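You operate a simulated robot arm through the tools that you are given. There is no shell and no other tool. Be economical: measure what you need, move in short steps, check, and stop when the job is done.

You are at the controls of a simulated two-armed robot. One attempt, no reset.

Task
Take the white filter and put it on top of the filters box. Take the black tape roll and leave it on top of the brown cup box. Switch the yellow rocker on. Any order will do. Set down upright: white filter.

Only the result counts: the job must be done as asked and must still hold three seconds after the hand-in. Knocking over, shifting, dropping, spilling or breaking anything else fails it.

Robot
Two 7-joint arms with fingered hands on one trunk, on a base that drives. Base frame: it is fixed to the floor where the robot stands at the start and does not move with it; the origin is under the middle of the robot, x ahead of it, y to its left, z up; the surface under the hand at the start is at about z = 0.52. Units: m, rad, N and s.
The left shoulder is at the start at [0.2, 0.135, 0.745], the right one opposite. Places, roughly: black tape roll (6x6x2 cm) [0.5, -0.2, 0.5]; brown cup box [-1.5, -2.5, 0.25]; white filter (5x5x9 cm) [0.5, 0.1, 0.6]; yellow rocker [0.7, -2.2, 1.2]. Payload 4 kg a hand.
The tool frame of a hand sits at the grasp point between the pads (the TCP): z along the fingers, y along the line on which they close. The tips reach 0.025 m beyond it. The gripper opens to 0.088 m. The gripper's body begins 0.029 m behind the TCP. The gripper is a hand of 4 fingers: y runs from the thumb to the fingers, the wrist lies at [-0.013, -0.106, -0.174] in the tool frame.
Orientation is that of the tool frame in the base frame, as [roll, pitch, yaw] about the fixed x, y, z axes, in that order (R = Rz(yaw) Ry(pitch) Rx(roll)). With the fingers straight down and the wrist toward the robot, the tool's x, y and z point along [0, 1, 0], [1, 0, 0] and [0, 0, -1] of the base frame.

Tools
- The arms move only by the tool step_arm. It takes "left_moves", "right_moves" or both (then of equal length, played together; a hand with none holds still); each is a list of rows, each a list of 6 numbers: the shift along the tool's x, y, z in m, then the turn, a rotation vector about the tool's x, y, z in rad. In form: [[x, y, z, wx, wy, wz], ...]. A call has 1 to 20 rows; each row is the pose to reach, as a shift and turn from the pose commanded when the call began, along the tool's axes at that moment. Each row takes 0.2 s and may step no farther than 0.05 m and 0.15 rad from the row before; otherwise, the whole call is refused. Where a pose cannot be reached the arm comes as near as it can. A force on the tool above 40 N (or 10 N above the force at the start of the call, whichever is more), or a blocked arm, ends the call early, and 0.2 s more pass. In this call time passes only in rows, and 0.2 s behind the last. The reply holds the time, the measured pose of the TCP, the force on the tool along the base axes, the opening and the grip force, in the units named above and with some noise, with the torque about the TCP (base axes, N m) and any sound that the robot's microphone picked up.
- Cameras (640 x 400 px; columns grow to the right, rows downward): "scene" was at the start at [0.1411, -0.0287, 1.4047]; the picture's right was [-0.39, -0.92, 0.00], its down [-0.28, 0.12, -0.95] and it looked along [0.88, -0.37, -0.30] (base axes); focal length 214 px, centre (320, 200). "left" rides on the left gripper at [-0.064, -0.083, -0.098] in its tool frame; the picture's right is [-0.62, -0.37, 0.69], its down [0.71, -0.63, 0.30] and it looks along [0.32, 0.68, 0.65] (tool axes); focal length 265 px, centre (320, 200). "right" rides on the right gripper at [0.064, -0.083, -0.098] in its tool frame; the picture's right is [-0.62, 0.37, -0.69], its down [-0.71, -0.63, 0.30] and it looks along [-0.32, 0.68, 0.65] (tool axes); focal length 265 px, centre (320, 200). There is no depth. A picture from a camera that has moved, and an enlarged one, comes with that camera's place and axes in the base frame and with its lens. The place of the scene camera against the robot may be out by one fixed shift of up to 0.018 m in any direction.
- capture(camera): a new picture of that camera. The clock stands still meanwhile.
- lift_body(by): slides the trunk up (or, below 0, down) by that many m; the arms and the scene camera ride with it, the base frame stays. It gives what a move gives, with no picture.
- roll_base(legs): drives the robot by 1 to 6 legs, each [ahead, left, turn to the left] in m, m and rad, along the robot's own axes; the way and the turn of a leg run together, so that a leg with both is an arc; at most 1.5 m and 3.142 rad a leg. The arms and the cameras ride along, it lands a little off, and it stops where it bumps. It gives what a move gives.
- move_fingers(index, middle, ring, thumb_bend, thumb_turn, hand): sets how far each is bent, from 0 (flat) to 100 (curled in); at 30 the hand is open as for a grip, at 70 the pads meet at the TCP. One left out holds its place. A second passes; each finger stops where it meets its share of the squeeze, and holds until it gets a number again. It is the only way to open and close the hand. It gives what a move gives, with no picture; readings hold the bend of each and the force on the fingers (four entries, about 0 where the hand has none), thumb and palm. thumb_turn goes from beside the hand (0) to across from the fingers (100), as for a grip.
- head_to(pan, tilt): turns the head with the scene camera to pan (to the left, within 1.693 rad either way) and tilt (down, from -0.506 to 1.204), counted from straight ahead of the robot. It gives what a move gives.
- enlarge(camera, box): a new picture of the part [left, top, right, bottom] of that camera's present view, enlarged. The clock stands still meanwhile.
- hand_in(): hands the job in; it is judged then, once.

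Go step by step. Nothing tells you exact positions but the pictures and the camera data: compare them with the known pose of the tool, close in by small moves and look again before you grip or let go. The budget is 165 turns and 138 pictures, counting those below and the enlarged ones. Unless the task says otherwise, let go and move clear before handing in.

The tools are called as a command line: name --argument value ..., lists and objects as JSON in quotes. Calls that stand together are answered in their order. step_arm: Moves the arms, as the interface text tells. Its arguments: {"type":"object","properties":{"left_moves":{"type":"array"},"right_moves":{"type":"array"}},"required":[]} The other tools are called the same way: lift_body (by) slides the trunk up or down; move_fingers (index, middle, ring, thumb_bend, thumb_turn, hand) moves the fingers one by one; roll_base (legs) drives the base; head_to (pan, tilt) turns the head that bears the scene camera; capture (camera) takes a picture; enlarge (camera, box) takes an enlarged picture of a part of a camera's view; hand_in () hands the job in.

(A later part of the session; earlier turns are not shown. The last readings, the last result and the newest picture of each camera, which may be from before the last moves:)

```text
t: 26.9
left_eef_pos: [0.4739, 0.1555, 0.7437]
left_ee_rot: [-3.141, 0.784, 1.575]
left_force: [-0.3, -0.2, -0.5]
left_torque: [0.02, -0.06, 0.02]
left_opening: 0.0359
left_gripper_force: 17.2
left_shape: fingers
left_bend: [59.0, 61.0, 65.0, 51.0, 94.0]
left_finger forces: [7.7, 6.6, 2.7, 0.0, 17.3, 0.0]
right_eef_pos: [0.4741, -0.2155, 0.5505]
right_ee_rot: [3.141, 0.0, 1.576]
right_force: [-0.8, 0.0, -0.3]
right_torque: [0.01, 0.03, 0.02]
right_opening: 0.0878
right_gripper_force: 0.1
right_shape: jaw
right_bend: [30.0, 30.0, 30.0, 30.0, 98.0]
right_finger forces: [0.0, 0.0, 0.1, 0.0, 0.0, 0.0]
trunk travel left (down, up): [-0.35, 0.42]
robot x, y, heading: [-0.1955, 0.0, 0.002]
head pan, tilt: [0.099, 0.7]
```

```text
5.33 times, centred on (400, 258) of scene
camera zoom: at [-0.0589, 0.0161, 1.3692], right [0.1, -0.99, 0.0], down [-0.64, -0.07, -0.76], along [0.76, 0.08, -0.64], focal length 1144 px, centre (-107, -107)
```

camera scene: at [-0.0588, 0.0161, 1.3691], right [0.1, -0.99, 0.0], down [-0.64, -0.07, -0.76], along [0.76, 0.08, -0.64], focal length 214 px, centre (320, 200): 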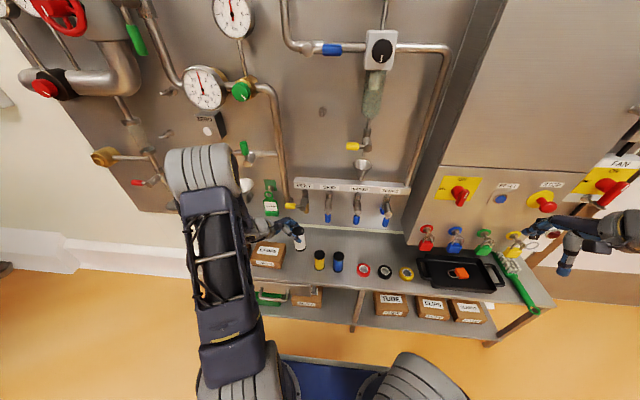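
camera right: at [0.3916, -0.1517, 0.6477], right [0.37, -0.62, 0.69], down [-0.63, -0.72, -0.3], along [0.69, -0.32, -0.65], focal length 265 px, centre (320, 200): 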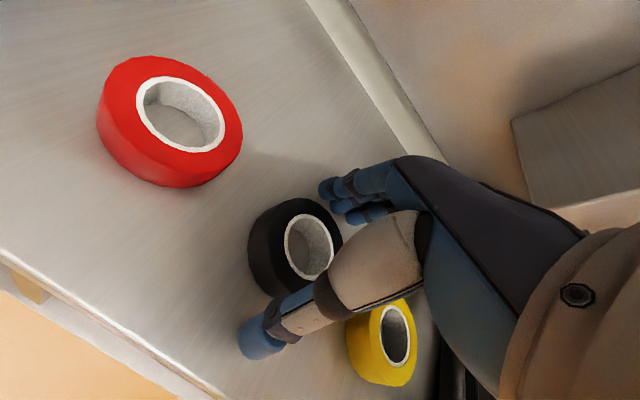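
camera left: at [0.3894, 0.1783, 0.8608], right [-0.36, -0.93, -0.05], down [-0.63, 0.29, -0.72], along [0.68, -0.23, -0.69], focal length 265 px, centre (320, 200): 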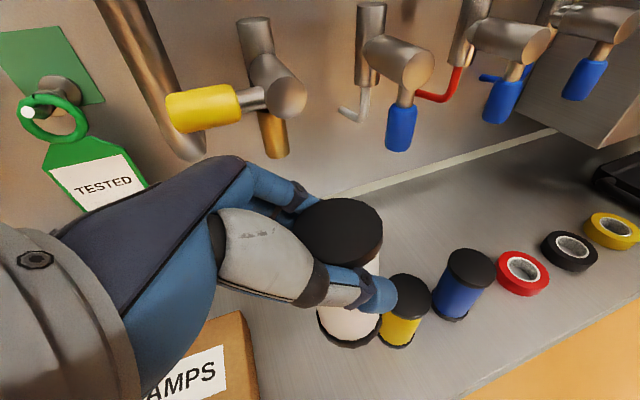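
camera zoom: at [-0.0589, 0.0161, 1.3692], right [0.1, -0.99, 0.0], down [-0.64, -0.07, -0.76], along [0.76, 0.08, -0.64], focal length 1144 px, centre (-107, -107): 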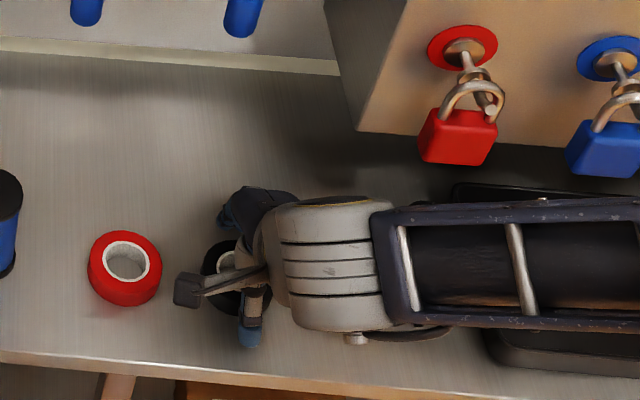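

The hand straddles the tape, with the thumb sitting slightly right of its centre. I shift 5 mm left and close.

step_arm --right_moves '[[0.006, 0.0, 0.002, 0, 0, 0]]'

move_fingers --hand "right" --index 70 --middle 70 --ring 70 --thumb_bend 70

capture --camera "right"

```text
t: 27.3
left_eef_pos: [0.4741, 0.1554, 0.7446]
left_ee_rot: [3.139, 0.785, 1.574]
left_force: [-0.7, 0.2, 0.4]
left_torque: [0.01, -0.03, -0.02]
left_opening: 0.0361
left_gripper_force: 17.5
left_shape: fingers
left_bend: [59.0, 61.0, 65.0, 51.0, 94.0]
left_finger forces: [7.6, 6.6, 2.7, 0.0, 17.4, 0.1]
right_eef_pos: [0.4756, -0.209, 0.548]
right_ee_rot: [-3.14, -0.002, 1.575]
right_force: [0.2, -0.2, 0.7]
right_torque: [0.01, 0.0, 0.03]
right_opening: 0.0875
right_gripper_force: 0.1
right_shape: jaw
right_bend: [30.0, 30.0, 30.0, 30.0, 98.0]
right_finger forces: [0.1, 0.1, 0.0, 0.0, 0.1, 0.0]
trunk travel left (down, up): [-0.35, 0.42]
robot x, y, heading: [-0.1997, -0.0006, 0.0]
head pan, tilt: [0.099, 0.7]
```

```text
t: 28.3
left_eef_pos: [0.4749, 0.1546, 0.7438]
left_ee_rot: [3.141, 0.785, 1.574]
left_force: [-0.2, 0.4, -1.4]
left_torque: [-0.02, -0.01, -0.01]
left_opening: 0.0362
left_gripper_force: 17.2
left_shape: fingers
left_bend: [59.0, 61.0, 65.0, 51.0, 94.0]
left_finger forces: [7.6, 6.6, 2.7, 0.0, 17.3, 0.0]
right_eef_pos: [0.4754, -0.2094, 0.5488]
right_ee_rot: [3.138, -0.001, 1.578]
right_force: [5.0, 0.9, 17.9]
right_torque: [-0.09, -0.58, 0.03]
right_opening: 0.046
right_gripper_force: 26.0
right_shape: fingers
right_bend: [54.0, 54.0, 61.0, 47.0, 94.0]
right_finger forces: [7.5, 21.5, 5.4, 0.1, 17.5, 0.0]
trunk travel left (down, up): [-0.35, 0.42]
robot x, y, heading: [-0.1967, 0.0033, 0.002]
head pan, tilt: [0.099, 0.7]
```

```text
106 pictures are left
camera right: at [0.393, -0.1454, 0.6468], right [0.37, -0.62, 0.69], down [-0.63, -0.72, -0.31], along [0.69, -0.32, -0.65], focal length 265 px, centre (320, 200)
```

right: 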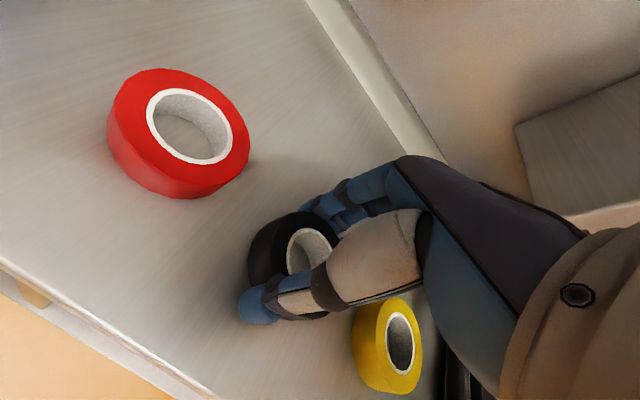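

The tape is gripped, with a fingertip lightly pressing the bench. I lift slowly and check.

step_arm --right_moves '[[0, 0, -0.005, 0, 0, 0], [0, 0, -0.02, 0, 0, 0], [0, 0, -0.05, 0, 0, 0], [0, 0, -0.09, 0, 0, 0]]'

capture --camera "right"

enlarge --camera "scene" --box '[340, 220, 460, 295]'

```text
t: 29.3
left_eef_pos: [0.4742, 0.1546, 0.7435]
left_ee_rot: [3.141, 0.785, 1.574]
left_force: [0.2, 0.9, -1.1]
left_torque: [-0.03, -0.02, 0.01]
left_opening: 0.0362
left_gripper_force: 16.7
left_shape: fingers
left_bend: [59.0, 61.0, 65.0, 51.0, 94.0]
left_finger forces: [7.6, 6.6, 2.7, 0.0, 17.3, 0.0]
right_eef_pos: [0.475, -0.208, 0.6385]
right_ee_rot: [-3.14, 0.0, 1.575]
right_force: [-1.1, 0.2, -0.7]
right_torque: [0.03, 0.02, -0.01]
right_opening: 0.0457
right_gripper_force: 18.4
right_shape: fingers
right_bend: [55.0, 56.0, 62.0, 47.0, 94.0]
right_finger forces: [7.0, 5.9, 5.2, 0.0, 18.3, 0.0]
trunk travel left (down, up): [-0.35, 0.42]
robot x, y, heading: [-0.2019, -0.003, 0.001]
head pan, tilt: [0.099, 0.7]
```

```text
105 pictures are left
camera right: at [0.3918, -0.1445, 0.7365], right [0.37, -0.62, 0.69], down [-0.63, -0.72, -0.3], along [0.68, -0.32, -0.65], focal length 265 px, centre (320, 200)
```

right: 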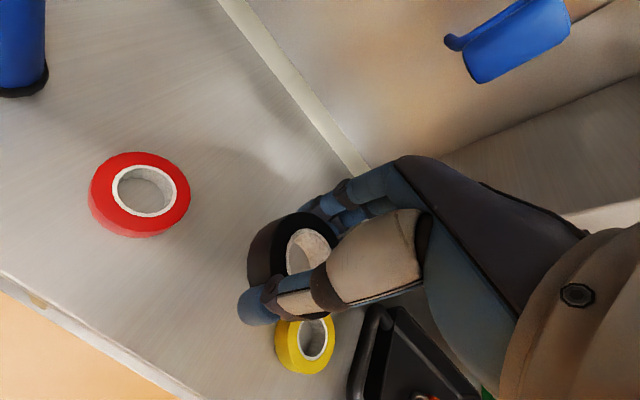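

```text
5.33 times, centred on (400, 258) of scene
camera zoom: at [-0.0589, 0.016, 1.369], right [0.1, -0.99, 0.0], down [-0.64, -0.07, -0.76], along [0.76, 0.08, -0.64], focal length 1144 px, centre (-107, -107)
```

zoom: 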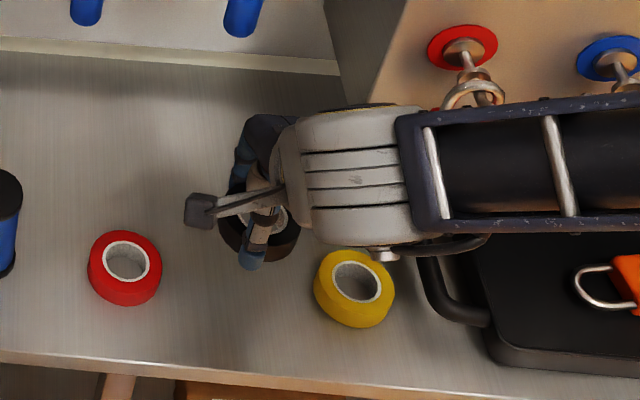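

Both items are held. I retract both arms, shift the robot right and raise the trunk to inspect the FILTERS box top.

step_arm --left_moves '[[-0.0157, -0.0111, -0.0157, 0, 0, 0], [-0.0313, -0.0222, -0.0313, 0, 0, 0], [-0.047, -0.0333, -0.047, 0, 0, 0], [-0.0627, -0.0444, -0.0627, 0, 0, 0], [-0.0783, -0.0556, -0.0783, 0, 0, 0], [-0.094, -0.0667, -0.094, 0, 0, 0], [-0.1097, -0.0778, -0.1097, 0, 0, 0], [-0.1253, -0.0889, -0.1253, 0, 0, 0], [-0.141, -0.1, -0.141, 0, 0, 0]]' --right_moves '[[-0.01, -0.0228, -0.04, 0, 0, 0], [-0.03, -0.0456, -0.07, 0, 0, 0], [-0.055, -0.0683, -0.1, 0, 0, 0], [-0.08, -0.0911, -0.13, 0, 0, 0], [-0.105, -0.1139, -0.16, 0, 0, 0], [-0.13, -0.1367, -0.19, 0, 0, 0], [-0.155, -0.1594, -0.22, 0, 0, 0], [-0.18, -0.1822, -0.24, 0, 0, 0], [-0.2, -0.205, -0.26, 0, 0, 0]]'

roll_base --legs '[[-0.05, -0.45, 0]]'

lift_body --by 0.4

head_to --pan 0.0 --tilt 0.1

capture --camera "scene"

```text
t: 31.3
left_eef_pos: [0.3734, 0.157, 0.9456]
left_ee_rot: [-3.139, 0.785, 1.578]
left_force: [0.1, 0.2, -0.1]
left_torque: [0.01, -0.01, 0.0]
left_opening: 0.0361
left_gripper_force: 17.2
left_shape: fingers
left_bend: [59.0, 61.0, 65.0, 51.0, 94.0]
left_finger forces: [7.6, 6.7, 2.6, 0.0, 17.2, 0.1]
right_eef_pos: [0.2699, -0.41, 0.8978]
right_ee_rot: [-3.14, -0.002, 1.575]
right_force: [0.8, -0.1, 0.3]
right_torque: [-0.02, -0.01, 0.0]
right_opening: 0.0454
right_gripper_force: 17.6
right_shape: fingers
right_bend: [55.0, 56.0, 62.0, 47.0, 94.0]
right_finger forces: [6.9, 5.6, 5.4, 0.0, 17.8, 0.0]
trunk travel left (down, up): [-0.35, 0.42]
robot x, y, heading: [-0.1974, -0.0025, 0.003]
head pan, tilt: [0.099, 0.7]
```

```text
t: 34.0
left_eef_pos: [0.325, -0.2914, 0.9451]
left_ee_rot: [3.141, 0.784, 1.583]
left_force: [-0.4, -0.5, -0.5]
left_torque: [0.01, -0.02, -0.01]
left_opening: 0.0361
left_gripper_force: 17.3
left_shape: fingers
left_bend: [59.0, 61.0, 66.0, 51.0, 94.0]
left_finger forces: [7.6, 6.6, 2.7, 0.0, 17.3, 0.1]
right_eef_pos: [0.2249, -0.8588, 0.8978]
right_ee_rot: [-3.139, 0.0, 1.583]
right_force: [0.1, 0.3, 0.2]
right_torque: [0.01, -0.02, -0.01]
right_opening: 0.0455
right_gripper_force: 18.1
right_shape: fingers
right_bend: [55.0, 56.0, 62.0, 47.0, 94.0]
right_finger forces: [6.9, 5.7, 5.6, 0.1, 17.7, 0.0]
trunk travel left (down, up): [-0.35, 0.42]
robot x, y, heading: [-0.2458, -0.4538, 0.012]
head pan, tilt: [0.099, 0.7]
```

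```text
t: 37.9
left_eef_pos: [0.3263, -0.2916, 1.3451]
left_ee_rot: [-3.141, 0.785, 1.583]
left_force: [-0.2, -0.2, -0.3]
left_torque: [-0.02, -0.02, -0.01]
left_opening: 0.0359
left_gripper_force: 17.2
left_shape: fingers
left_bend: [59.0, 61.0, 66.0, 51.0, 94.0]
left_finger forces: [7.5, 6.6, 2.7, 0.1, 17.2, 0.0]
right_eef_pos: [0.2249, -0.8586, 1.2967]
right_ee_rot: [-3.141, 0.0, 1.583]
right_force: [0.2, -0.3, -0.3]
right_torque: [-0.06, 0.03, 0.03]
right_opening: 0.0453
right_gripper_force: 17.9
right_shape: fingers
right_bend: [55.0, 56.0, 62.0, 47.0, 94.0]
right_finger forces: [6.9, 5.7, 5.6, 0.0, 17.8, 0.0]
trunk travel left (down, up): [-0.75, 0.02]
robot x, y, heading: [-0.2449, -0.4569, 0.008]
head pan, tilt: [0.099, 0.7]
```

```text
t: 38.9
left_eef_pos: [0.3262, -0.2915, 1.345]
left_ee_rot: [-3.14, 0.784, 1.584]
left_force: [1.3, -0.1, -1.4]
left_torque: [0.03, -0.01, 0.04]
left_opening: 0.036
left_gripper_force: 16.4
left_shape: fingers
left_bend: [59.0, 61.0, 66.0, 51.0, 94.0]
left_finger forces: [7.6, 6.6, 2.7, 0.1, 17.1, 0.0]
right_eef_pos: [0.2253, -0.8585, 1.2981]
right_ee_rot: [-3.14, -0.001, 1.584]
right_force: [0.8, 0.5, 0.2]
right_torque: [-0.04, -0.01, 0.0]
right_opening: 0.0454
right_gripper_force: 17.8
right_shape: fingers
right_bend: [55.0, 56.0, 62.0, 47.0, 94.0]
right_finger forces: [7.0, 5.7, 5.6, 0.0, 17.7, 0.1]
trunk travel left (down, up): [-0.75, 0.02]
robot x, y, heading: [-0.2429, -0.4508, 0.013]
head pan, tilt: [0.0, 0.099]
```

```text
103 pictures are left
camera scene: at [-0.0985, -0.4436, 1.8239], right [0.01, -1.0, 0.0], down [-0.1, 0.0, -0.99], along [0.99, 0.01, -0.1], focal length 214 px, centre (320, 200)
```

scene: 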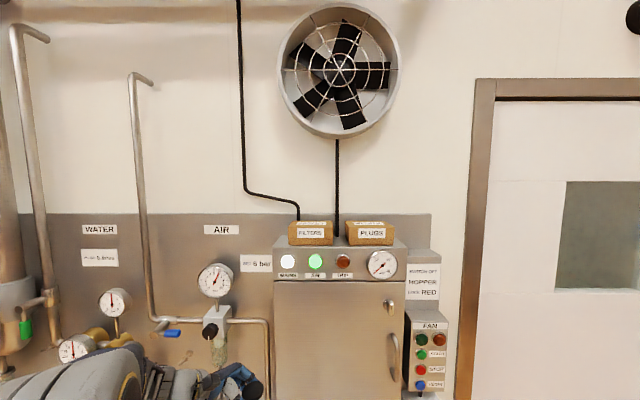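

enlarge --camera "scene" --box '[260, 205, 420, 305]'

head_to --pan 0.0 --tilt 1.0

capture --camera "scene"

```text
4.00 times, centred on (340, 255) of scene
camera zoom: at [-0.0985, -0.4436, 1.8239], right [0.01, -1.0, 0.0], down [-0.1, 0.0, -0.99], along [0.99, 0.01, -0.1], focal length 858 px, centre (240, -20)
```

zoom: 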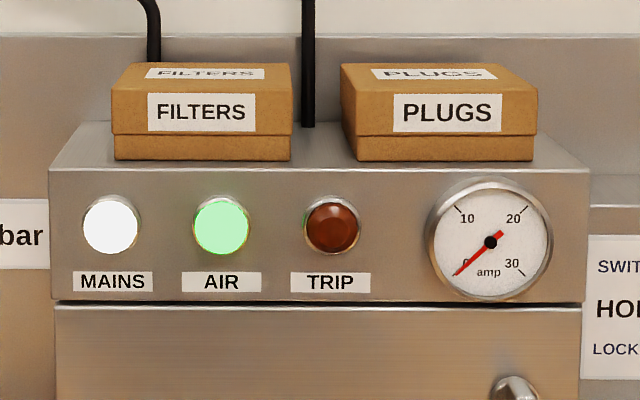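

```text
t: 40.1
left_eef_pos: [0.3247, -0.2915, 1.3452]
left_ee_rot: [-3.141, 0.785, 1.584]
left_force: [-0.5, 0.1, -0.9]
left_torque: [0.01, -0.03, 0.0]
left_opening: 0.0359
left_gripper_force: 17.4
left_shape: fingers
left_bend: [59.0, 61.0, 66.0, 51.0, 94.0]
left_finger forces: [7.6, 6.6, 2.8, 0.0, 17.1, 0.1]
right_eef_pos: [0.2249, -0.8594, 1.2998]
right_ee_rot: [-3.141, 0.001, 1.583]
right_force: [0.3, 0.8, -0.4]
right_torque: [0.01, 0.01, -0.02]
right_opening: 0.0454
right_gripper_force: 17.1
right_shape: fingers
right_bend: [55.0, 56.0, 62.0, 47.0, 94.0]
right_finger forces: [6.9, 5.7, 5.6, 0.0, 17.6, 0.0]
trunk travel left (down, up): [-0.75, 0.02]
robot x, y, heading: [-0.2481, -0.4555, 0.014]
head pan, tilt: [0.0, 1.0]
```

```text
101 pictures are left
camera scene: at [-0.1208, -0.4439, 1.7459], right [0.01, -1.0, 0.0], down [-0.84, -0.01, -0.54], along [0.54, 0.01, -0.84], focal length 214 px, centre (320, 200)
```

scene: 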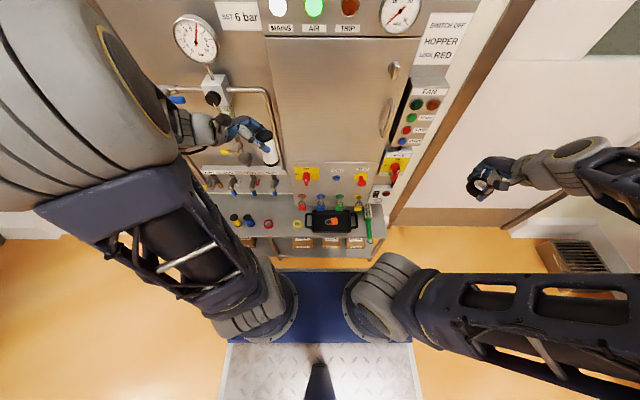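

By triangulation the cabinet front is at x≈0.55 and the FILTERS box spans x 0.57–0.67, y -0.33…-0.475, with its top at z≈1.67. I pull both hands back, raise the left one, and return the base to near its safe start x, slightly to the right.

step_arm --left_moves '[[-0.028, -0.016, -0.028, 0, 0, 0], [-0.055, -0.031, -0.055, 0, 0, 0], [-0.083, -0.047, -0.083, 0, 0, 0], [-0.111, -0.063, -0.111, 0, 0, 0], [-0.139, -0.079, -0.139, 0, 0, 0], [-0.166, -0.094, -0.166, 0, 0, 0], [-0.194, -0.11, -0.194, 0, 0, 0]]' --right_moves '[[0, -0.017, 0, 0, 0, 0], [0, -0.034, 0, 0, 0, 0], [0, -0.051, 0, 0, 0, 0], [0, -0.068, 0, 0, 0, 0], [0, -0.085, 0, 0, 0, 0], [0, -0.102, 0, 0, 0, 0], [0, -0.12, 0, 0, 0, 0]]'

roll_base --legs '[[0, 0.33, 0], [0.245, 0, -0.013]]'

lift_body --by 0.018

head_to --pan -0.4 --tilt 0.2

capture --camera "scene"

```text
t: 41.7
left_eef_pos: [0.222, -0.2956, 1.6191]
left_ee_rot: [-3.136, 0.784, 1.587]
left_force: [0.5, -1.0, -0.8]
left_torque: [-0.01, -0.01, -0.02]
left_opening: 0.0359
left_gripper_force: 16.7
left_shape: fingers
left_bend: [59.0, 61.0, 66.0, 51.0, 94.0]
left_finger forces: [7.5, 6.5, 2.6, 0.0, 16.8, 0.1]
right_eef_pos: [0.1122, -0.8603, 1.2967]
right_ee_rot: [-3.131, 0.002, 1.593]
right_force: [0.2, 0.0, 0.1]
right_torque: [-0.03, 0.01, 0.02]
right_opening: 0.0455
right_gripper_force: 17.9
right_shape: fingers
right_bend: [55.0, 56.0, 62.0, 47.0, 94.0]
right_finger forces: [6.9, 5.6, 5.6, 0.0, 17.6, 0.0]
trunk travel left (down, up): [-0.75, 0.02]
robot x, y, heading: [-0.2447, -0.452, 0.013]
head pan, tilt: [0.0, 1.0]
```

```text
t: 45.2
left_eef_pos: [0.4655, 0.0284, 1.6171]
left_ee_rot: [-3.137, 0.785, 1.577]
left_force: [-0.7, -0.3, -0.1]
left_torque: [0.01, 0.02, 0.02]
left_opening: 0.0358
left_gripper_force: 17.2
left_shape: fingers
left_bend: [59.0, 61.0, 66.0, 51.0, 94.0]
left_finger forces: [7.5, 6.4, 2.6, 0.0, 16.9, 0.0]
right_eef_pos: [0.3501, -0.5356, 1.2962]
right_ee_rot: [-3.13, 0.002, 1.58]
right_force: [0.4, 0.6, -1.0]
right_torque: [0.01, -0.01, -0.03]
right_opening: 0.0455
right_gripper_force: 17.6
right_shape: fingers
right_bend: [55.0, 56.0, 62.0, 47.0, 94.0]
right_finger forces: [6.9, 5.7, 5.6, 0.1, 17.7, 0.1]
trunk travel left (down, up): [-0.75, 0.02]
robot x, y, heading: [-0.0052, -0.1239, 0.002]
head pan, tilt: [0.0, 1.0]
```

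```text
t: 45.9
left_eef_pos: [0.4633, 0.0289, 1.6356]
left_ee_rot: [-3.136, 0.786, 1.58]
left_force: [-0.4, 0.4, -0.3]
left_torque: [0.02, -0.03, 0.0]
left_opening: 0.0358
left_gripper_force: 17.1
left_shape: fingers
left_bend: [59.0, 61.0, 66.0, 51.0, 94.0]
left_finger forces: [7.5, 6.4, 2.6, 0.0, 16.9, 0.0]
right_eef_pos: [0.3496, -0.5342, 1.3144]
right_ee_rot: [-3.128, 0.004, 1.582]
right_force: [0.4, -0.1, -0.2]
right_torque: [0.01, 0.02, -0.02]
right_opening: 0.0452
right_gripper_force: 18.0
right_shape: fingers
right_bend: [55.0, 56.0, 62.0, 47.0, 94.0]
right_finger forces: [7.0, 5.7, 5.5, 0.0, 17.6, 0.1]
trunk travel left (down, up): [-0.768, 0.002]
robot x, y, heading: [-0.0038, -0.1232, 0.004]
head pan, tilt: [0.0, 1.0]
```

```text
t: 47.0
left_eef_pos: [0.4642, 0.0293, 1.634]
left_ee_rot: [-3.135, 0.786, 1.579]
left_force: [-0.2, -0.2, -1.5]
left_torque: [0.01, 0.01, 0.02]
left_opening: 0.0357
left_gripper_force: 16.7
left_shape: fingers
left_bend: [59.0, 61.0, 66.0, 51.0, 94.0]
left_finger forces: [7.6, 6.5, 2.6, 0.1, 16.7, 0.0]
right_eef_pos: [0.349, -0.5347, 1.3142]
right_ee_rot: [-3.13, 0.003, 1.582]
right_force: [0.7, 0.3, -0.4]
right_torque: [-0.04, -0.02, -0.02]
right_opening: 0.0454
right_gripper_force: 18.2
right_shape: fingers
right_bend: [55.0, 56.0, 62.0, 47.0, 94.0]
right_finger forces: [7.0, 5.6, 5.6, 0.0, 17.7, 0.1]
trunk travel left (down, up): [-0.768, 0.002]
robot x, y, heading: [0.0015, -0.1198, 0.006]
head pan, tilt: [-0.4, 0.201]
```

```text
100 pictures are left
camera scene: at [0.1429, -0.1532, 1.8321], right [-0.39, -0.92, 0.0], down [-0.19, 0.08, -0.98], along [0.9, -0.38, -0.2], focal length 214 px, centre (320, 200)
```

scene: 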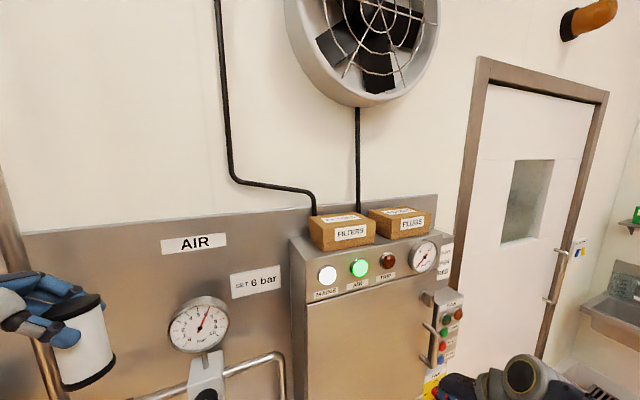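

The filter is upright in the hand. I enlarge the box to fix its position from here.

enlarge --camera "scene" --box '[270, 190, 450, 300]'

enlarge --camera "scene" --box '[0, 240, 160, 400]'

```text
3.56 times, centred on (360, 245) of scene
camera zoom: at [0.1429, -0.1532, 1.8321], right [-0.39, -0.92, 0.0], down [-0.19, 0.08, -0.98], along [0.9, -0.38, -0.2], focal length 763 px, centre (178, 40)
```

zoom: 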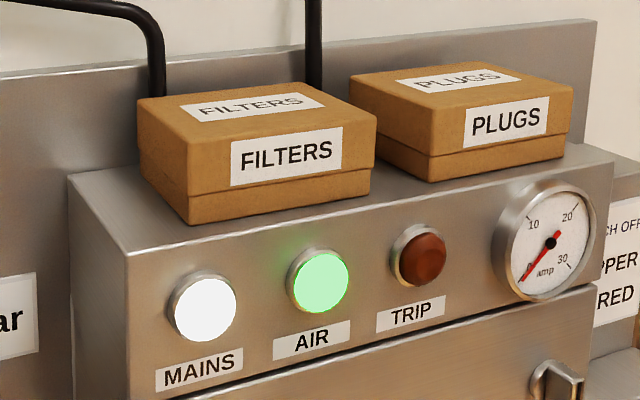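

```text
2.50 times, centred on (80, 320) of scene
camera zoom: at [0.1429, -0.1532, 1.8321], right [-0.39, -0.92, 0.0], down [-0.19, 0.08, -0.98], along [0.9, -0.38, -0.2], focal length 536 px, centre (920, -100)
```

zoom: 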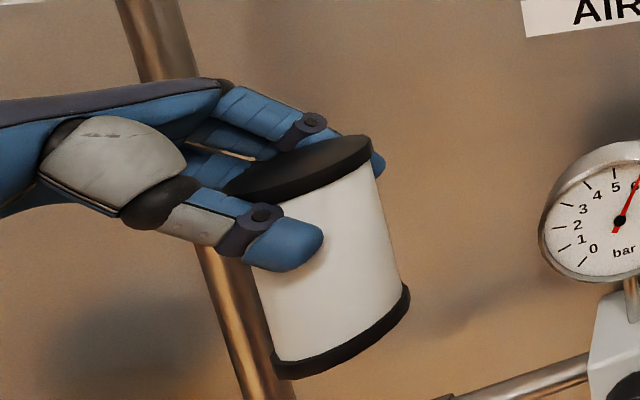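

Box top is consistent: x 0.565–0.673, y -0.337…-0.48, z≈1.67. The reach is marginal from here, so I look down to see how far the base can go right relative to the bench leg.

head_to --pan -0.5 --tilt 1.1

capture --camera "scene"

```text
t: 48.2
left_eef_pos: [0.4638, 0.0305, 1.6355]
left_ee_rot: [-3.137, 0.784, 1.578]
left_force: [-0.4, -0.4, -1.1]
left_torque: [-0.02, -0.01, -0.01]
left_opening: 0.0361
left_gripper_force: 17.1
left_shape: fingers
left_bend: [59.0, 61.0, 66.0, 51.0, 94.0]
left_finger forces: [7.6, 6.4, 2.6, 0.0, 16.8, 0.0]
right_eef_pos: [0.3491, -0.5347, 1.3152]
right_ee_rot: [-3.13, 0.004, 1.58]
right_force: [-0.2, 0.8, -0.3]
right_torque: [-0.04, 0.03, 0.02]
right_opening: 0.0453
right_gripper_force: 17.9
right_shape: fingers
right_bend: [55.0, 56.0, 62.0, 47.0, 94.0]
right_finger forces: [6.9, 5.8, 5.7, 0.0, 17.5, 0.0]
trunk travel left (down, up): [-0.768, 0.002]
robot x, y, heading: [-0.0041, -0.1251, 0.002]
head pan, tilt: [-0.499, 1.1]
```

```text
97 pictures are left
camera scene: at [0.1121, -0.1473, 1.7569], right [-0.48, -0.88, 0.0], down [-0.79, 0.42, -0.45], along [0.4, -0.22, -0.89], focal length 214 px, centre (320, 200)
```

scene: 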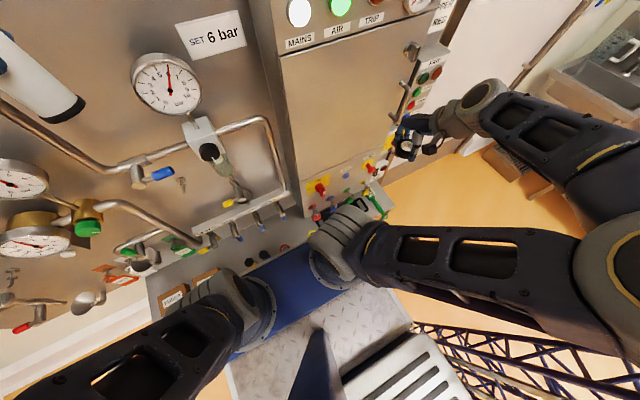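

The blue piece is actually the shoulder beam, so the base footprint is something else. I enlarge the area near the plate to find its front edge.

enlarge --camera "scene" --box '[220, 200, 460, 350]'

head_to --pan -1.2 --tilt 1.1

capture --camera "scene"

```text
2.67 times, centred on (340, 275) of scene
camera zoom: at [0.1121, -0.1473, 1.7569], right [-0.48, -0.88, 0.0], down [-0.79, 0.42, -0.45], along [0.4, -0.22, -0.89], focal length 572 px, centre (267, 0)
```

zoom: 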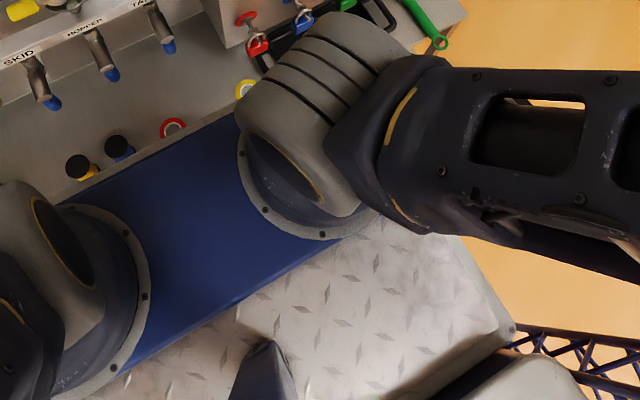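

```text
t: 49.3
left_eef_pos: [0.4638, 0.0294, 1.6345]
left_ee_rot: [-3.139, 0.787, 1.577]
left_force: [-0.3, -0.3, -0.5]
left_torque: [-0.01, -0.03, 0.01]
left_opening: 0.0359
left_gripper_force: 16.3
left_shape: fingers
left_bend: [59.0, 61.0, 66.0, 51.0, 94.0]
left_finger forces: [7.6, 6.5, 2.6, 0.0, 16.7, 0.0]
right_eef_pos: [0.3476, -0.535, 1.3142]
right_ee_rot: [-3.127, 0.003, 1.578]
right_force: [-0.6, -0.2, -0.7]
right_torque: [-0.02, 0.02, -0.01]
right_opening: 0.0449
right_gripper_force: 18.0
right_shape: fingers
right_bend: [55.0, 56.0, 62.0, 47.0, 94.0]
right_finger forces: [6.9, 5.7, 5.8, 0.1, 17.6, 0.0]
trunk travel left (down, up): [-0.768, 0.002]
robot x, y, heading: [-0.0048, -0.1255, 0.003]
head pan, tilt: [-1.201, 1.1]
```

```text
95 pictures are left
camera scene: at [0.0796, -0.1759, 1.7569], right [-0.93, -0.37, 0.0], down [-0.33, 0.83, -0.45], along [0.16, -0.42, -0.89], focal length 214 px, centre (320, 200)
```

scene: 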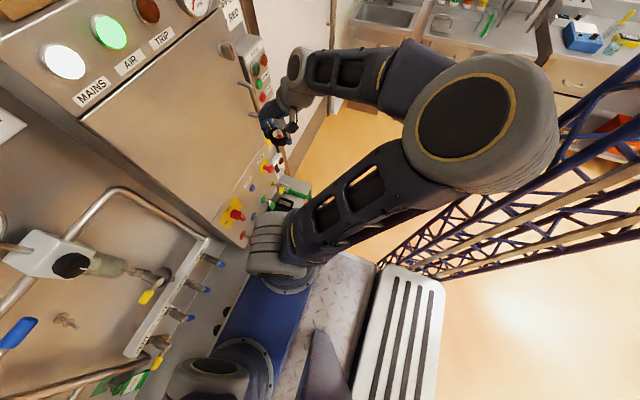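

The base plate looks narrow enough to shift a bit further right. I raise the filter hand first, then roll 0.10 m right.

step_arm --left_moves '[[-0.028, -0.01, -0.028, 0, 0, 0], [-0.056, -0.02, -0.056, 0, 0, 0], [-0.085, -0.03, -0.085, 0, 0, 0], [-0.11, -0.03, -0.11, 0, 0, 0]]'

roll_base --legs '[[0, -0.11, 0]]'

```text
t: 50.3
left_eef_pos: [0.4343, 0.0325, 1.7915]
left_ee_rot: [-3.137, 0.784, 1.578]
left_force: [-0.5, -0.3, -1.3]
left_torque: [0.0, -0.05, 0.01]
left_opening: 0.0358
left_gripper_force: 16.5
left_shape: fingers
left_bend: [59.0, 61.0, 66.0, 51.0, 94.0]
left_finger forces: [7.5, 6.5, 2.4, 0.1, 16.7, 0.0]
right_eef_pos: [0.3494, -0.5345, 1.3148]
right_ee_rot: [-3.127, 0.003, 1.581]
right_force: [-0.5, 0.0, -0.7]
right_torque: [-0.02, 0.0, 0.0]
right_opening: 0.0454
right_gripper_force: 18.0
right_shape: fingers
right_bend: [55.0, 56.0, 62.0, 47.0, 94.0]
right_finger forces: [6.9, 5.7, 5.7, 0.1, 17.6, 0.0]
trunk travel left (down, up): [-0.768, 0.002]
robot x, y, heading: [-0.0039, -0.1254, -0.0]
head pan, tilt: [-1.201, 1.1]
```

```text
t: 51.5
left_eef_pos: [0.4345, -0.0792, 1.7913]
left_ee_rot: [-3.134, 0.786, 1.581]
left_force: [0.0, 0.2, -1.2]
left_torque: [0.04, -0.01, 0.03]
left_opening: 0.0359
left_gripper_force: 16.7
left_shape: fingers
left_bend: [59.0, 61.0, 66.0, 51.0, 94.0]
left_finger forces: [7.5, 6.5, 2.5, 0.0, 16.8, 0.0]
right_eef_pos: [0.3502, -0.645, 1.3142]
right_ee_rot: [-3.129, 0.003, 1.579]
right_force: [0.0, -0.9, 0.6]
right_torque: [0.04, 0.02, 0.04]
right_opening: 0.0454
right_gripper_force: 18.3
right_shape: fingers
right_bend: [55.0, 56.0, 62.0, 47.0, 94.0]
right_finger forces: [6.9, 5.6, 5.6, 0.0, 17.6, 0.0]
trunk travel left (down, up): [-0.768, 0.002]
robot x, y, heading: [-0.0027, -0.2393, 0.003]
head pan, tilt: [-1.201, 1.1]
```

The left shoulder is now better aligned. I bring the filter above the box at z≈1.79 (about 4 cm clearance).

step_arm --left_moves '[[-0.026, 0.0217, 0.0262, 0, 0, 0], [-0.052, 0.0434, 0.0525, 0, 0, 0], [-0.0776, 0.065, 0.0787, 0, 0, 0], [-0.1035, 0.0867, 0.105, 0, 0, 0], [-0.129, 0.1084, 0.131, 0, 0, 0], [-0.155, 0.13, 0.1575, 0, 0, 0], [-0.181, 0.152, 0.184, 0, 0, 0], [-0.207, 0.1735, 0.21, 0, 0, 0]]'

head_to --pan -0.25 --tilt 0.2

enlarge --camera "scene" --box '[220, 130, 420, 255]'

capture --camera "left"

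```text
t: 53.3
left_eef_pos: [0.6105, -0.3749, 1.7898]
left_ee_rot: [-3.136, 0.784, 1.581]
left_force: [0.1, 0.5, 0.0]
left_torque: [-0.02, 0.03, 0.01]
left_opening: 0.0357
left_gripper_force: 16.2
left_shape: fingers
left_bend: [59.0, 62.0, 66.0, 52.0, 94.0]
left_finger forces: [7.5, 6.3, 2.3, 0.0, 16.2, 0.0]
right_eef_pos: [0.3501, -0.645, 1.3148]
right_ee_rot: [-3.128, 0.005, 1.582]
right_force: [0.3, -0.5, -0.1]
right_torque: [-0.01, 0.01, 0.01]
right_opening: 0.0455
right_gripper_force: 18.1
right_shape: fingers
right_bend: [55.0, 56.0, 62.0, 47.0, 94.0]
right_finger forces: [6.9, 5.7, 5.7, 0.0, 17.7, 0.1]
trunk travel left (down, up): [-0.768, 0.002]
robot x, y, heading: [-0.0058, -0.2313, 0.002]
head pan, tilt: [-1.201, 1.1]
```

```text
t: 54.5
left_eef_pos: [0.6092, -0.3743, 1.7891]
left_ee_rot: [-3.137, 0.785, 1.578]
left_force: [-0.3, -0.3, -0.5]
left_torque: [0.04, 0.06, -0.01]
left_opening: 0.0357
left_gripper_force: 15.4
left_shape: fingers
left_bend: [59.0, 62.0, 66.0, 52.0, 94.0]
left_finger forces: [7.5, 6.2, 2.3, 0.1, 16.2, 0.0]
right_eef_pos: [0.3491, -0.6466, 1.3149]
right_ee_rot: [-3.127, 0.005, 1.579]
right_force: [0.3, 0.3, -0.6]
right_torque: [-0.02, 0.01, 0.02]
right_opening: 0.0454
right_gripper_force: 17.5
right_shape: fingers
right_bend: [55.0, 56.0, 62.0, 47.0, 94.0]
right_finger forces: [6.9, 5.7, 5.8, 0.0, 17.5, 0.0]
trunk travel left (down, up): [-0.768, 0.002]
robot x, y, heading: [-0.0056, -0.2354, 0.003]
head pan, tilt: [-0.25, 0.201]
```

```text
3.20 times, centred on (320, 192) of scene
camera zoom: at [0.1468, -0.2507, 1.8321], right [-0.24, -0.97, 0.0], down [-0.2, 0.05, -0.98], along [0.95, -0.24, -0.2], focal length 686 px, centre (320, 224)
```

zoom: 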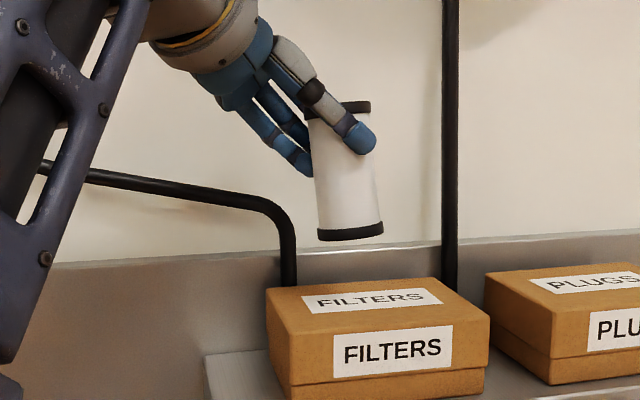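

```text
93 pictures are left
camera left: at [0.5254, -0.351, 1.9057], right [-0.36, -0.93, -0.05], down [-0.63, 0.29, -0.72], along [0.68, -0.23, -0.69], focal length 265 px, centre (320, 200)
```

left: 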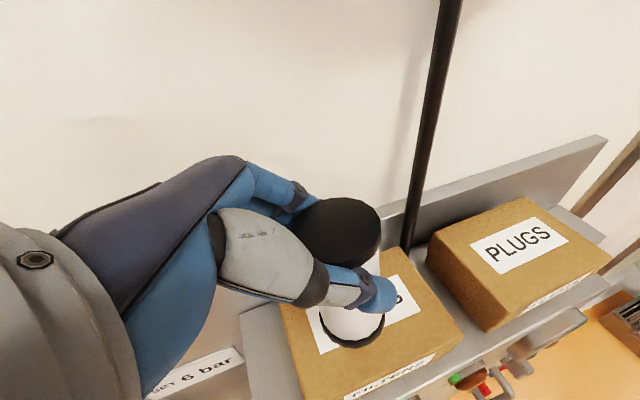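

The filter leans about 4–5° with its base to the right, so I rotate the hand by 0.08 rad to correct, centre it slightly, and lower 2.5 cm.

step_arm --left_moves '[[-0.0127, 0.008, 0.0127, 0, 0.08, 0], [-0.004, 0.008, 0.0215, 0, 0.08, 0], [0.005, 0.008, 0.0304, 0, 0.08, 0]]'

enlarge --camera "scene" --box '[240, 140, 400, 240]'

capture --camera "left"

```text
t: 55.3
left_eef_pos: [0.6178, -0.3925, 1.7637]
left_ee_rot: [-3.138, 0.706, 1.576]
left_force: [0.3, -0.6, -1.4]
left_torque: [0.06, -0.03, -0.02]
left_opening: 0.0357
left_gripper_force: 16.2
left_shape: fingers
left_bend: [59.0, 62.0, 66.0, 52.0, 94.0]
left_finger forces: [7.5, 6.3, 2.4, 0.0, 16.1, 0.0]
left hand out of reach, approached as far as the arm can: row 1, 2
right_eef_pos: [0.3494, -0.6448, 1.3147]
right_ee_rot: [-3.127, 0.003, 1.579]
right_force: [1.1, -0.9, -0.5]
right_torque: [-0.01, 0.02, -0.01]
right_opening: 0.0451
right_gripper_force: 17.9
right_shape: fingers
right_bend: [55.0, 56.0, 62.0, 47.0, 94.0]
right_finger forces: [6.9, 5.7, 5.8, 0.1, 17.7, 0.0]
trunk travel left (down, up): [-0.768, 0.002]
robot x, y, heading: [-0.005, -0.2348, 0.006]
head pan, tilt: [-0.25, 0.201]
```

```text
4.00 times, centred on (320, 190) of scene
camera zoom: at [0.1468, -0.2506, 1.8321], right [-0.24, -0.97, 0.0], down [-0.2, 0.05, -0.98], along [0.95, -0.24, -0.2], focal length 858 px, centre (320, 240)
```

zoom: 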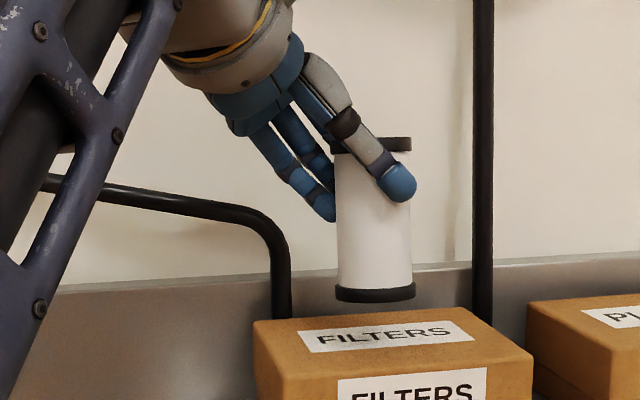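

```text
91 pictures are left
camera left: at [0.5329, -0.3783, 1.8819], right [-0.37, -0.92, -0.12], down [-0.63, 0.34, -0.69], along [0.68, -0.17, -0.71], focal length 265 px, centre (320, 200)
```

left: 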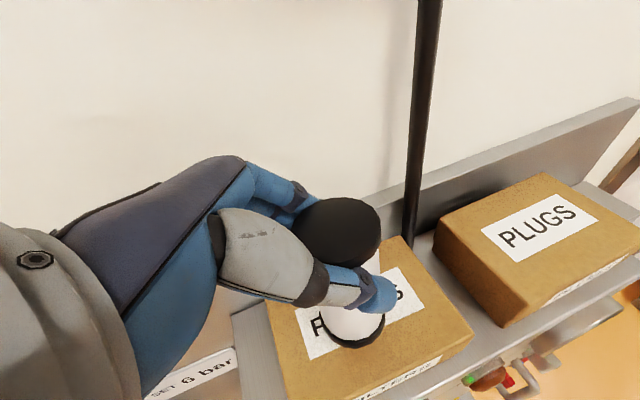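

The filter now stands upright about 3 cm above the box top. I lower in small steps, reading the force.

step_arm --left_moves '[[0.0065, 0, 0.0076, 0, 0, 0], [0.0117, 0, 0.0137, 0, 0, 0], [0.0143, 0, 0.0167, 0, 0, 0]]'

enlarge --camera "scene" --box '[280, 170, 400, 245]'

```text
t: 56.1
left_eef_pos: [0.6176, -0.3913, 1.7419]
left_ee_rot: [-3.137, 0.708, 1.577]
left_force: [0.3, 0.5, -0.1]
left_torque: [0.0, -0.03, 0.0]
left_opening: 0.0358
left_gripper_force: 16.4
left_shape: fingers
left_bend: [59.0, 62.0, 66.0, 52.0, 94.0]
left_finger forces: [7.5, 6.3, 2.2, 0.0, 16.1, 0.1]
right_eef_pos: [0.3495, -0.6458, 1.3145]
right_ee_rot: [-3.125, 0.003, 1.581]
right_force: [0.8, 0.6, -0.9]
right_torque: [-0.01, 0.01, 0.01]
right_opening: 0.0455
right_gripper_force: 18.2
right_shape: fingers
right_bend: [55.0, 56.0, 62.0, 47.0, 94.0]
right_finger forces: [6.9, 5.8, 5.6, 0.0, 17.6, 0.0]
trunk travel left (down, up): [-0.768, 0.002]
robot x, y, heading: [-0.0014, -0.2306, 0.008]
head pan, tilt: [-0.25, 0.201]
```

```text
5.33 times, centred on (340, 208) of scene
camera zoom: at [0.1468, -0.2506, 1.8321], right [-0.24, -0.97, 0.0], down [-0.2, 0.05, -0.98], along [0.95, -0.24, -0.2], focal length 1144 px, centre (213, 160)
```

zoom: 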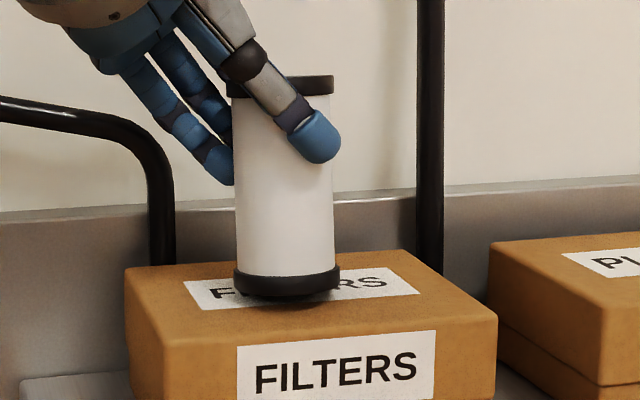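

There is a small gap left with a shadow beneath. I lower by 3 mm steps.

step_arm --left_moves '[[0.0019, 0, 0.0023, 0, 0, 0], [0.0026, 0, 0.003, 0, 0, 0]]'

step_arm --left_moves '[[0.0013, 0, 0.0015, 0, 0, 0], [0.0019, 0, 0.0023, 0, 0, 0]]'

enlarge --camera "scene" --box '[280, 170, 400, 245]'

```text
t: 56.7
left_eef_pos: [0.6178, -0.3908, 1.7394]
left_ee_rot: [-3.139, 0.707, 1.576]
left_force: [-0.7, 0.5, 3.9]
left_torque: [-0.04, -0.02, 0.02]
left_opening: 0.0355
left_gripper_force: 16.0
left_shape: fingers
left_bend: [59.0, 62.0, 66.0, 52.0, 94.0]
left_finger forces: [7.3, 6.3, 2.1, 0.0, 16.8, 0.0]
right_eef_pos: [0.3486, -0.6454, 1.3137]
right_ee_rot: [-3.126, 0.003, 1.579]
right_force: [0.5, 0.2, -0.3]
right_torque: [-0.01, 0.0, 0.0]
right_opening: 0.0455
right_gripper_force: 18.0
right_shape: fingers
right_bend: [55.0, 56.0, 62.0, 47.0, 94.0]
right_finger forces: [6.8, 5.7, 5.7, 0.1, 17.6, 0.1]
trunk travel left (down, up): [-0.768, 0.002]
robot x, y, heading: [-0.002, -0.2346, 0.003]
head pan, tilt: [-0.25, 0.201]
```

```text
t: 57.3
left_eef_pos: [0.6173, -0.3911, 1.7353]
left_ee_rot: [3.139, 0.708, 1.572]
left_force: [-0.3, -0.3, 16.0]
left_torque: [-0.24, -0.11, -0.02]
left_opening: 0.0356
left_gripper_force: 16.5
left_shape: fingers
left_bend: [59.0, 62.0, 66.0, 51.0, 93.0]
left_finger forces: [6.8, 6.3, 2.4, 0.0, 18.0, 0.0]
right_eef_pos: [0.3491, -0.6451, 1.3151]
right_ee_rot: [-3.129, 0.003, 1.579]
right_force: [-0.3, 0.6, -0.1]
right_torque: [-0.03, 0.01, 0.0]
right_opening: 0.0454
right_gripper_force: 17.6
right_shape: fingers
right_bend: [55.0, 56.0, 62.0, 47.0, 94.0]
right_finger forces: [6.9, 5.7, 5.7, 0.1, 17.7, 0.0]
trunk travel left (down, up): [-0.768, 0.002]
robot x, y, heading: [-0.0049, -0.2317, -0.0]
head pan, tilt: [-0.25, 0.201]
```

```text
5.33 times, centred on (340, 208) of scene
camera zoom: at [0.1468, -0.2504, 1.8322], right [-0.24, -0.97, 0.0], down [-0.2, 0.05, -0.98], along [0.95, -0.24, -0.2], focal length 1144 px, centre (213, 160)
```

zoom: 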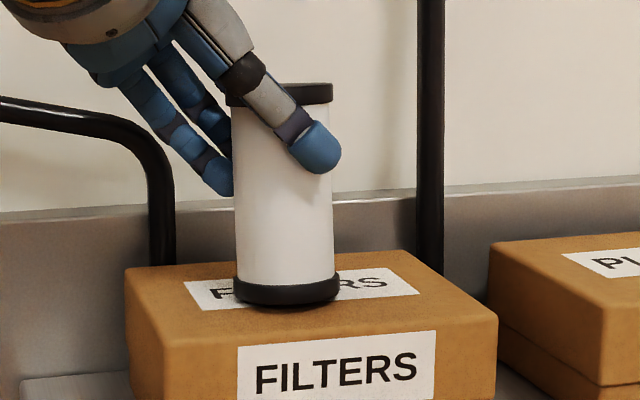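

It is in firm contact (16 N). I ease up 2 mm to relieve the force, then open the fingers part way together.

step_arm --left_moves '[[-0.0012, 0, -0.0014, 0, 0, 0]]'

move_fingers --hand "left" --index 55 --middle 57 --ring 60 --thumb_bend 47

move_fingers --hand "left" --index 35 --middle 35 --ring 35 --thumb_bend 32

enlarge --camera "scene" --box '[280, 170, 400, 245]'

capture --camera "left"

```text
t: 57.7
left_eef_pos: [0.6177, -0.3907, 1.7383]
left_ee_rot: [-3.135, 0.704, 1.578]
left_force: [1.1, -0.3, 13.6]
left_torque: [-0.17, -0.17, 0.0]
left_opening: 0.0356
left_gripper_force: 17.1
left_shape: fingers
left_bend: [59.0, 62.0, 66.0, 51.0, 93.0]
left_finger forces: [6.8, 6.6, 2.9, 0.0, 18.0, 0.0]
right_eef_pos: [0.3495, -0.645, 1.3139]
right_ee_rot: [-3.124, 0.003, 1.58]
right_force: [-0.1, 0.7, -0.4]
right_torque: [-0.01, 0.01, -0.04]
right_opening: 0.0451
right_gripper_force: 18.0
right_shape: fingers
right_bend: [55.0, 56.0, 62.0, 47.0, 94.0]
right_finger forces: [6.9, 5.7, 5.7, 0.1, 17.7, 0.0]
trunk travel left (down, up): [-0.768, 0.002]
robot x, y, heading: [-0.0061, -0.2335, 0.003]
head pan, tilt: [-0.25, 0.201]
```

```text
t: 58.7
left_eef_pos: [0.6175, -0.391, 1.736]
left_ee_rot: [-3.134, 0.706, 1.578]
left_force: [0.2, 0.3, -1.2]
left_torque: [0.01, -0.01, 0.02]
left_opening: 0.0415
left_gripper_force: 0.9
left_shape: fingers
left_bend: [55.0, 56.0, 60.0, 46.0, 97.0]
left_finger forces: [0.6, 0.6, 0.0, 0.0, 1.0, 0.0]
right_eef_pos: [0.3487, -0.6446, 1.3159]
right_ee_rot: [-3.125, 0.002, 1.58]
right_force: [0.1, 0.6, -0.4]
right_torque: [0.03, 0.08, -0.03]
right_opening: 0.0454
right_gripper_force: 17.8
right_shape: fingers
right_bend: [55.0, 56.0, 62.0, 47.0, 94.0]
right_finger forces: [6.9, 5.8, 5.7, 0.0, 17.7, 0.0]
trunk travel left (down, up): [-0.768, 0.002]
robot x, y, heading: [-0.0008, -0.2332, 0.001]
head pan, tilt: [-0.25, 0.201]
```

```text
t: 59.7
left_eef_pos: [0.6175, -0.3907, 1.7368]
left_ee_rot: [-3.139, 0.705, 1.576]
left_force: [0.1, 0.3, 0.4]
left_torque: [0.01, -0.02, 0.01]
left_opening: 0.077
left_gripper_force: 0.0
left_shape: fingers
left_bend: [35.0, 35.0, 35.0, 32.0, 97.0]
left_finger forces: [0.0, 0.0, 0.0, 0.0, 0.0, 0.0]
right_eef_pos: [0.349, -0.6452, 1.3148]
right_ee_rot: [-3.126, 0.002, 1.579]
right_force: [-0.8, -0.4, -0.7]
right_torque: [-0.03, -0.01, 0.03]
right_opening: 0.0456
right_gripper_force: 18.4
right_shape: fingers
right_bend: [55.0, 56.0, 62.0, 47.0, 94.0]
right_finger forces: [6.9, 5.6, 5.7, 0.0, 17.6, 0.0]
trunk travel left (down, up): [-0.768, 0.002]
robot x, y, heading: [-0.0033, -0.2365, 0.008]
head pan, tilt: [-0.25, 0.201]
```

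```text
5.33 times, centred on (340, 208) of scene
camera zoom: at [0.1467, -0.2504, 1.8321], right [-0.24, -0.97, 0.0], down [-0.2, 0.05, -0.98], along [0.95, -0.24, -0.2], focal length 1144 px, centre (213, 160)
```

zoom: 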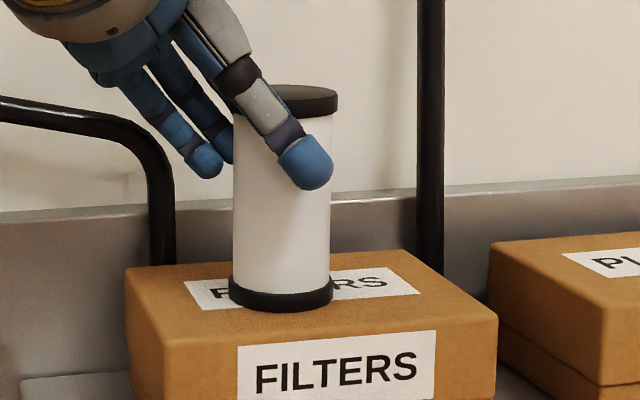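

```text
87 pictures are left
camera left: at [0.5326, -0.377, 1.8546], right [-0.36, -0.92, -0.12], down [-0.63, 0.34, -0.69], along [0.68, -0.17, -0.71], focal length 265 px, centre (320, 200)
```

left: 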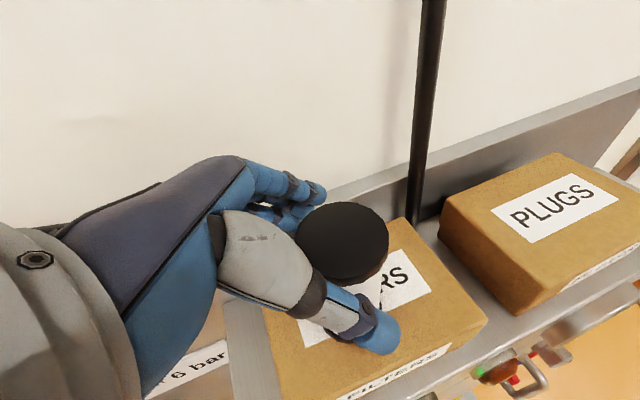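

The filter stands upright and free on the box. I withdraw the hand along its approach and then leftward.

step_arm --left_moves '[[0, 0, -0.025, 0, 0, 0], [0, 0, -0.05, 0, 0, 0], [0.036, 0, -0.081, 0, 0, 0], [0.072, 0, -0.112, 0, 0, 0], [0.108, 0, -0.143, 0, 0, 0], [0.144, 0, -0.174, 0, 0, 0]]'

enlarge --camera "scene" --box '[240, 140, 400, 240]'

```text
t: 61.1
left_eef_pos: [0.6161, -0.1682, 1.7738]
left_ee_rot: [-3.136, 0.708, 1.578]
left_force: [0.1, 0.1, 0.4]
left_torque: [-0.01, -0.02, 0.01]
left_opening: 0.077
left_gripper_force: 0.1
left_shape: fingers
left_bend: [35.0, 35.0, 35.0, 32.0, 97.0]
left_finger forces: [0.0, 0.0, 0.1, 0.0, 0.1, 0.0]
right_eef_pos: [0.3502, -0.6451, 1.3142]
right_ee_rot: [-3.127, 0.004, 1.58]
right_force: [0.3, -0.2, -0.5]
right_torque: [-0.01, -0.01, 0.03]
right_opening: 0.0452
right_gripper_force: 17.9
right_shape: fingers
right_bend: [55.0, 56.0, 62.0, 47.0, 94.0]
right_finger forces: [6.8, 5.8, 5.7, 0.1, 17.6, 0.1]
trunk travel left (down, up): [-0.768, 0.002]
robot x, y, heading: [-0.0028, -0.2388, 0.004]
head pan, tilt: [-0.25, 0.201]
```

```text
4.00 times, centred on (320, 190) of scene
camera zoom: at [0.1468, -0.2504, 1.8322], right [-0.24, -0.97, 0.0], down [-0.2, 0.05, -0.98], along [0.95, -0.24, -0.2], focal length 858 px, centre (320, 240)
```

zoom: 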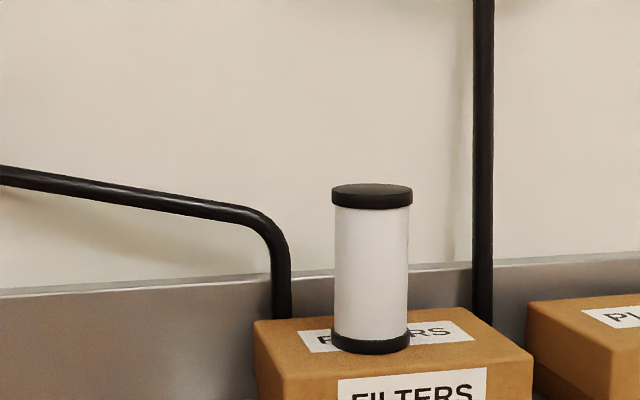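

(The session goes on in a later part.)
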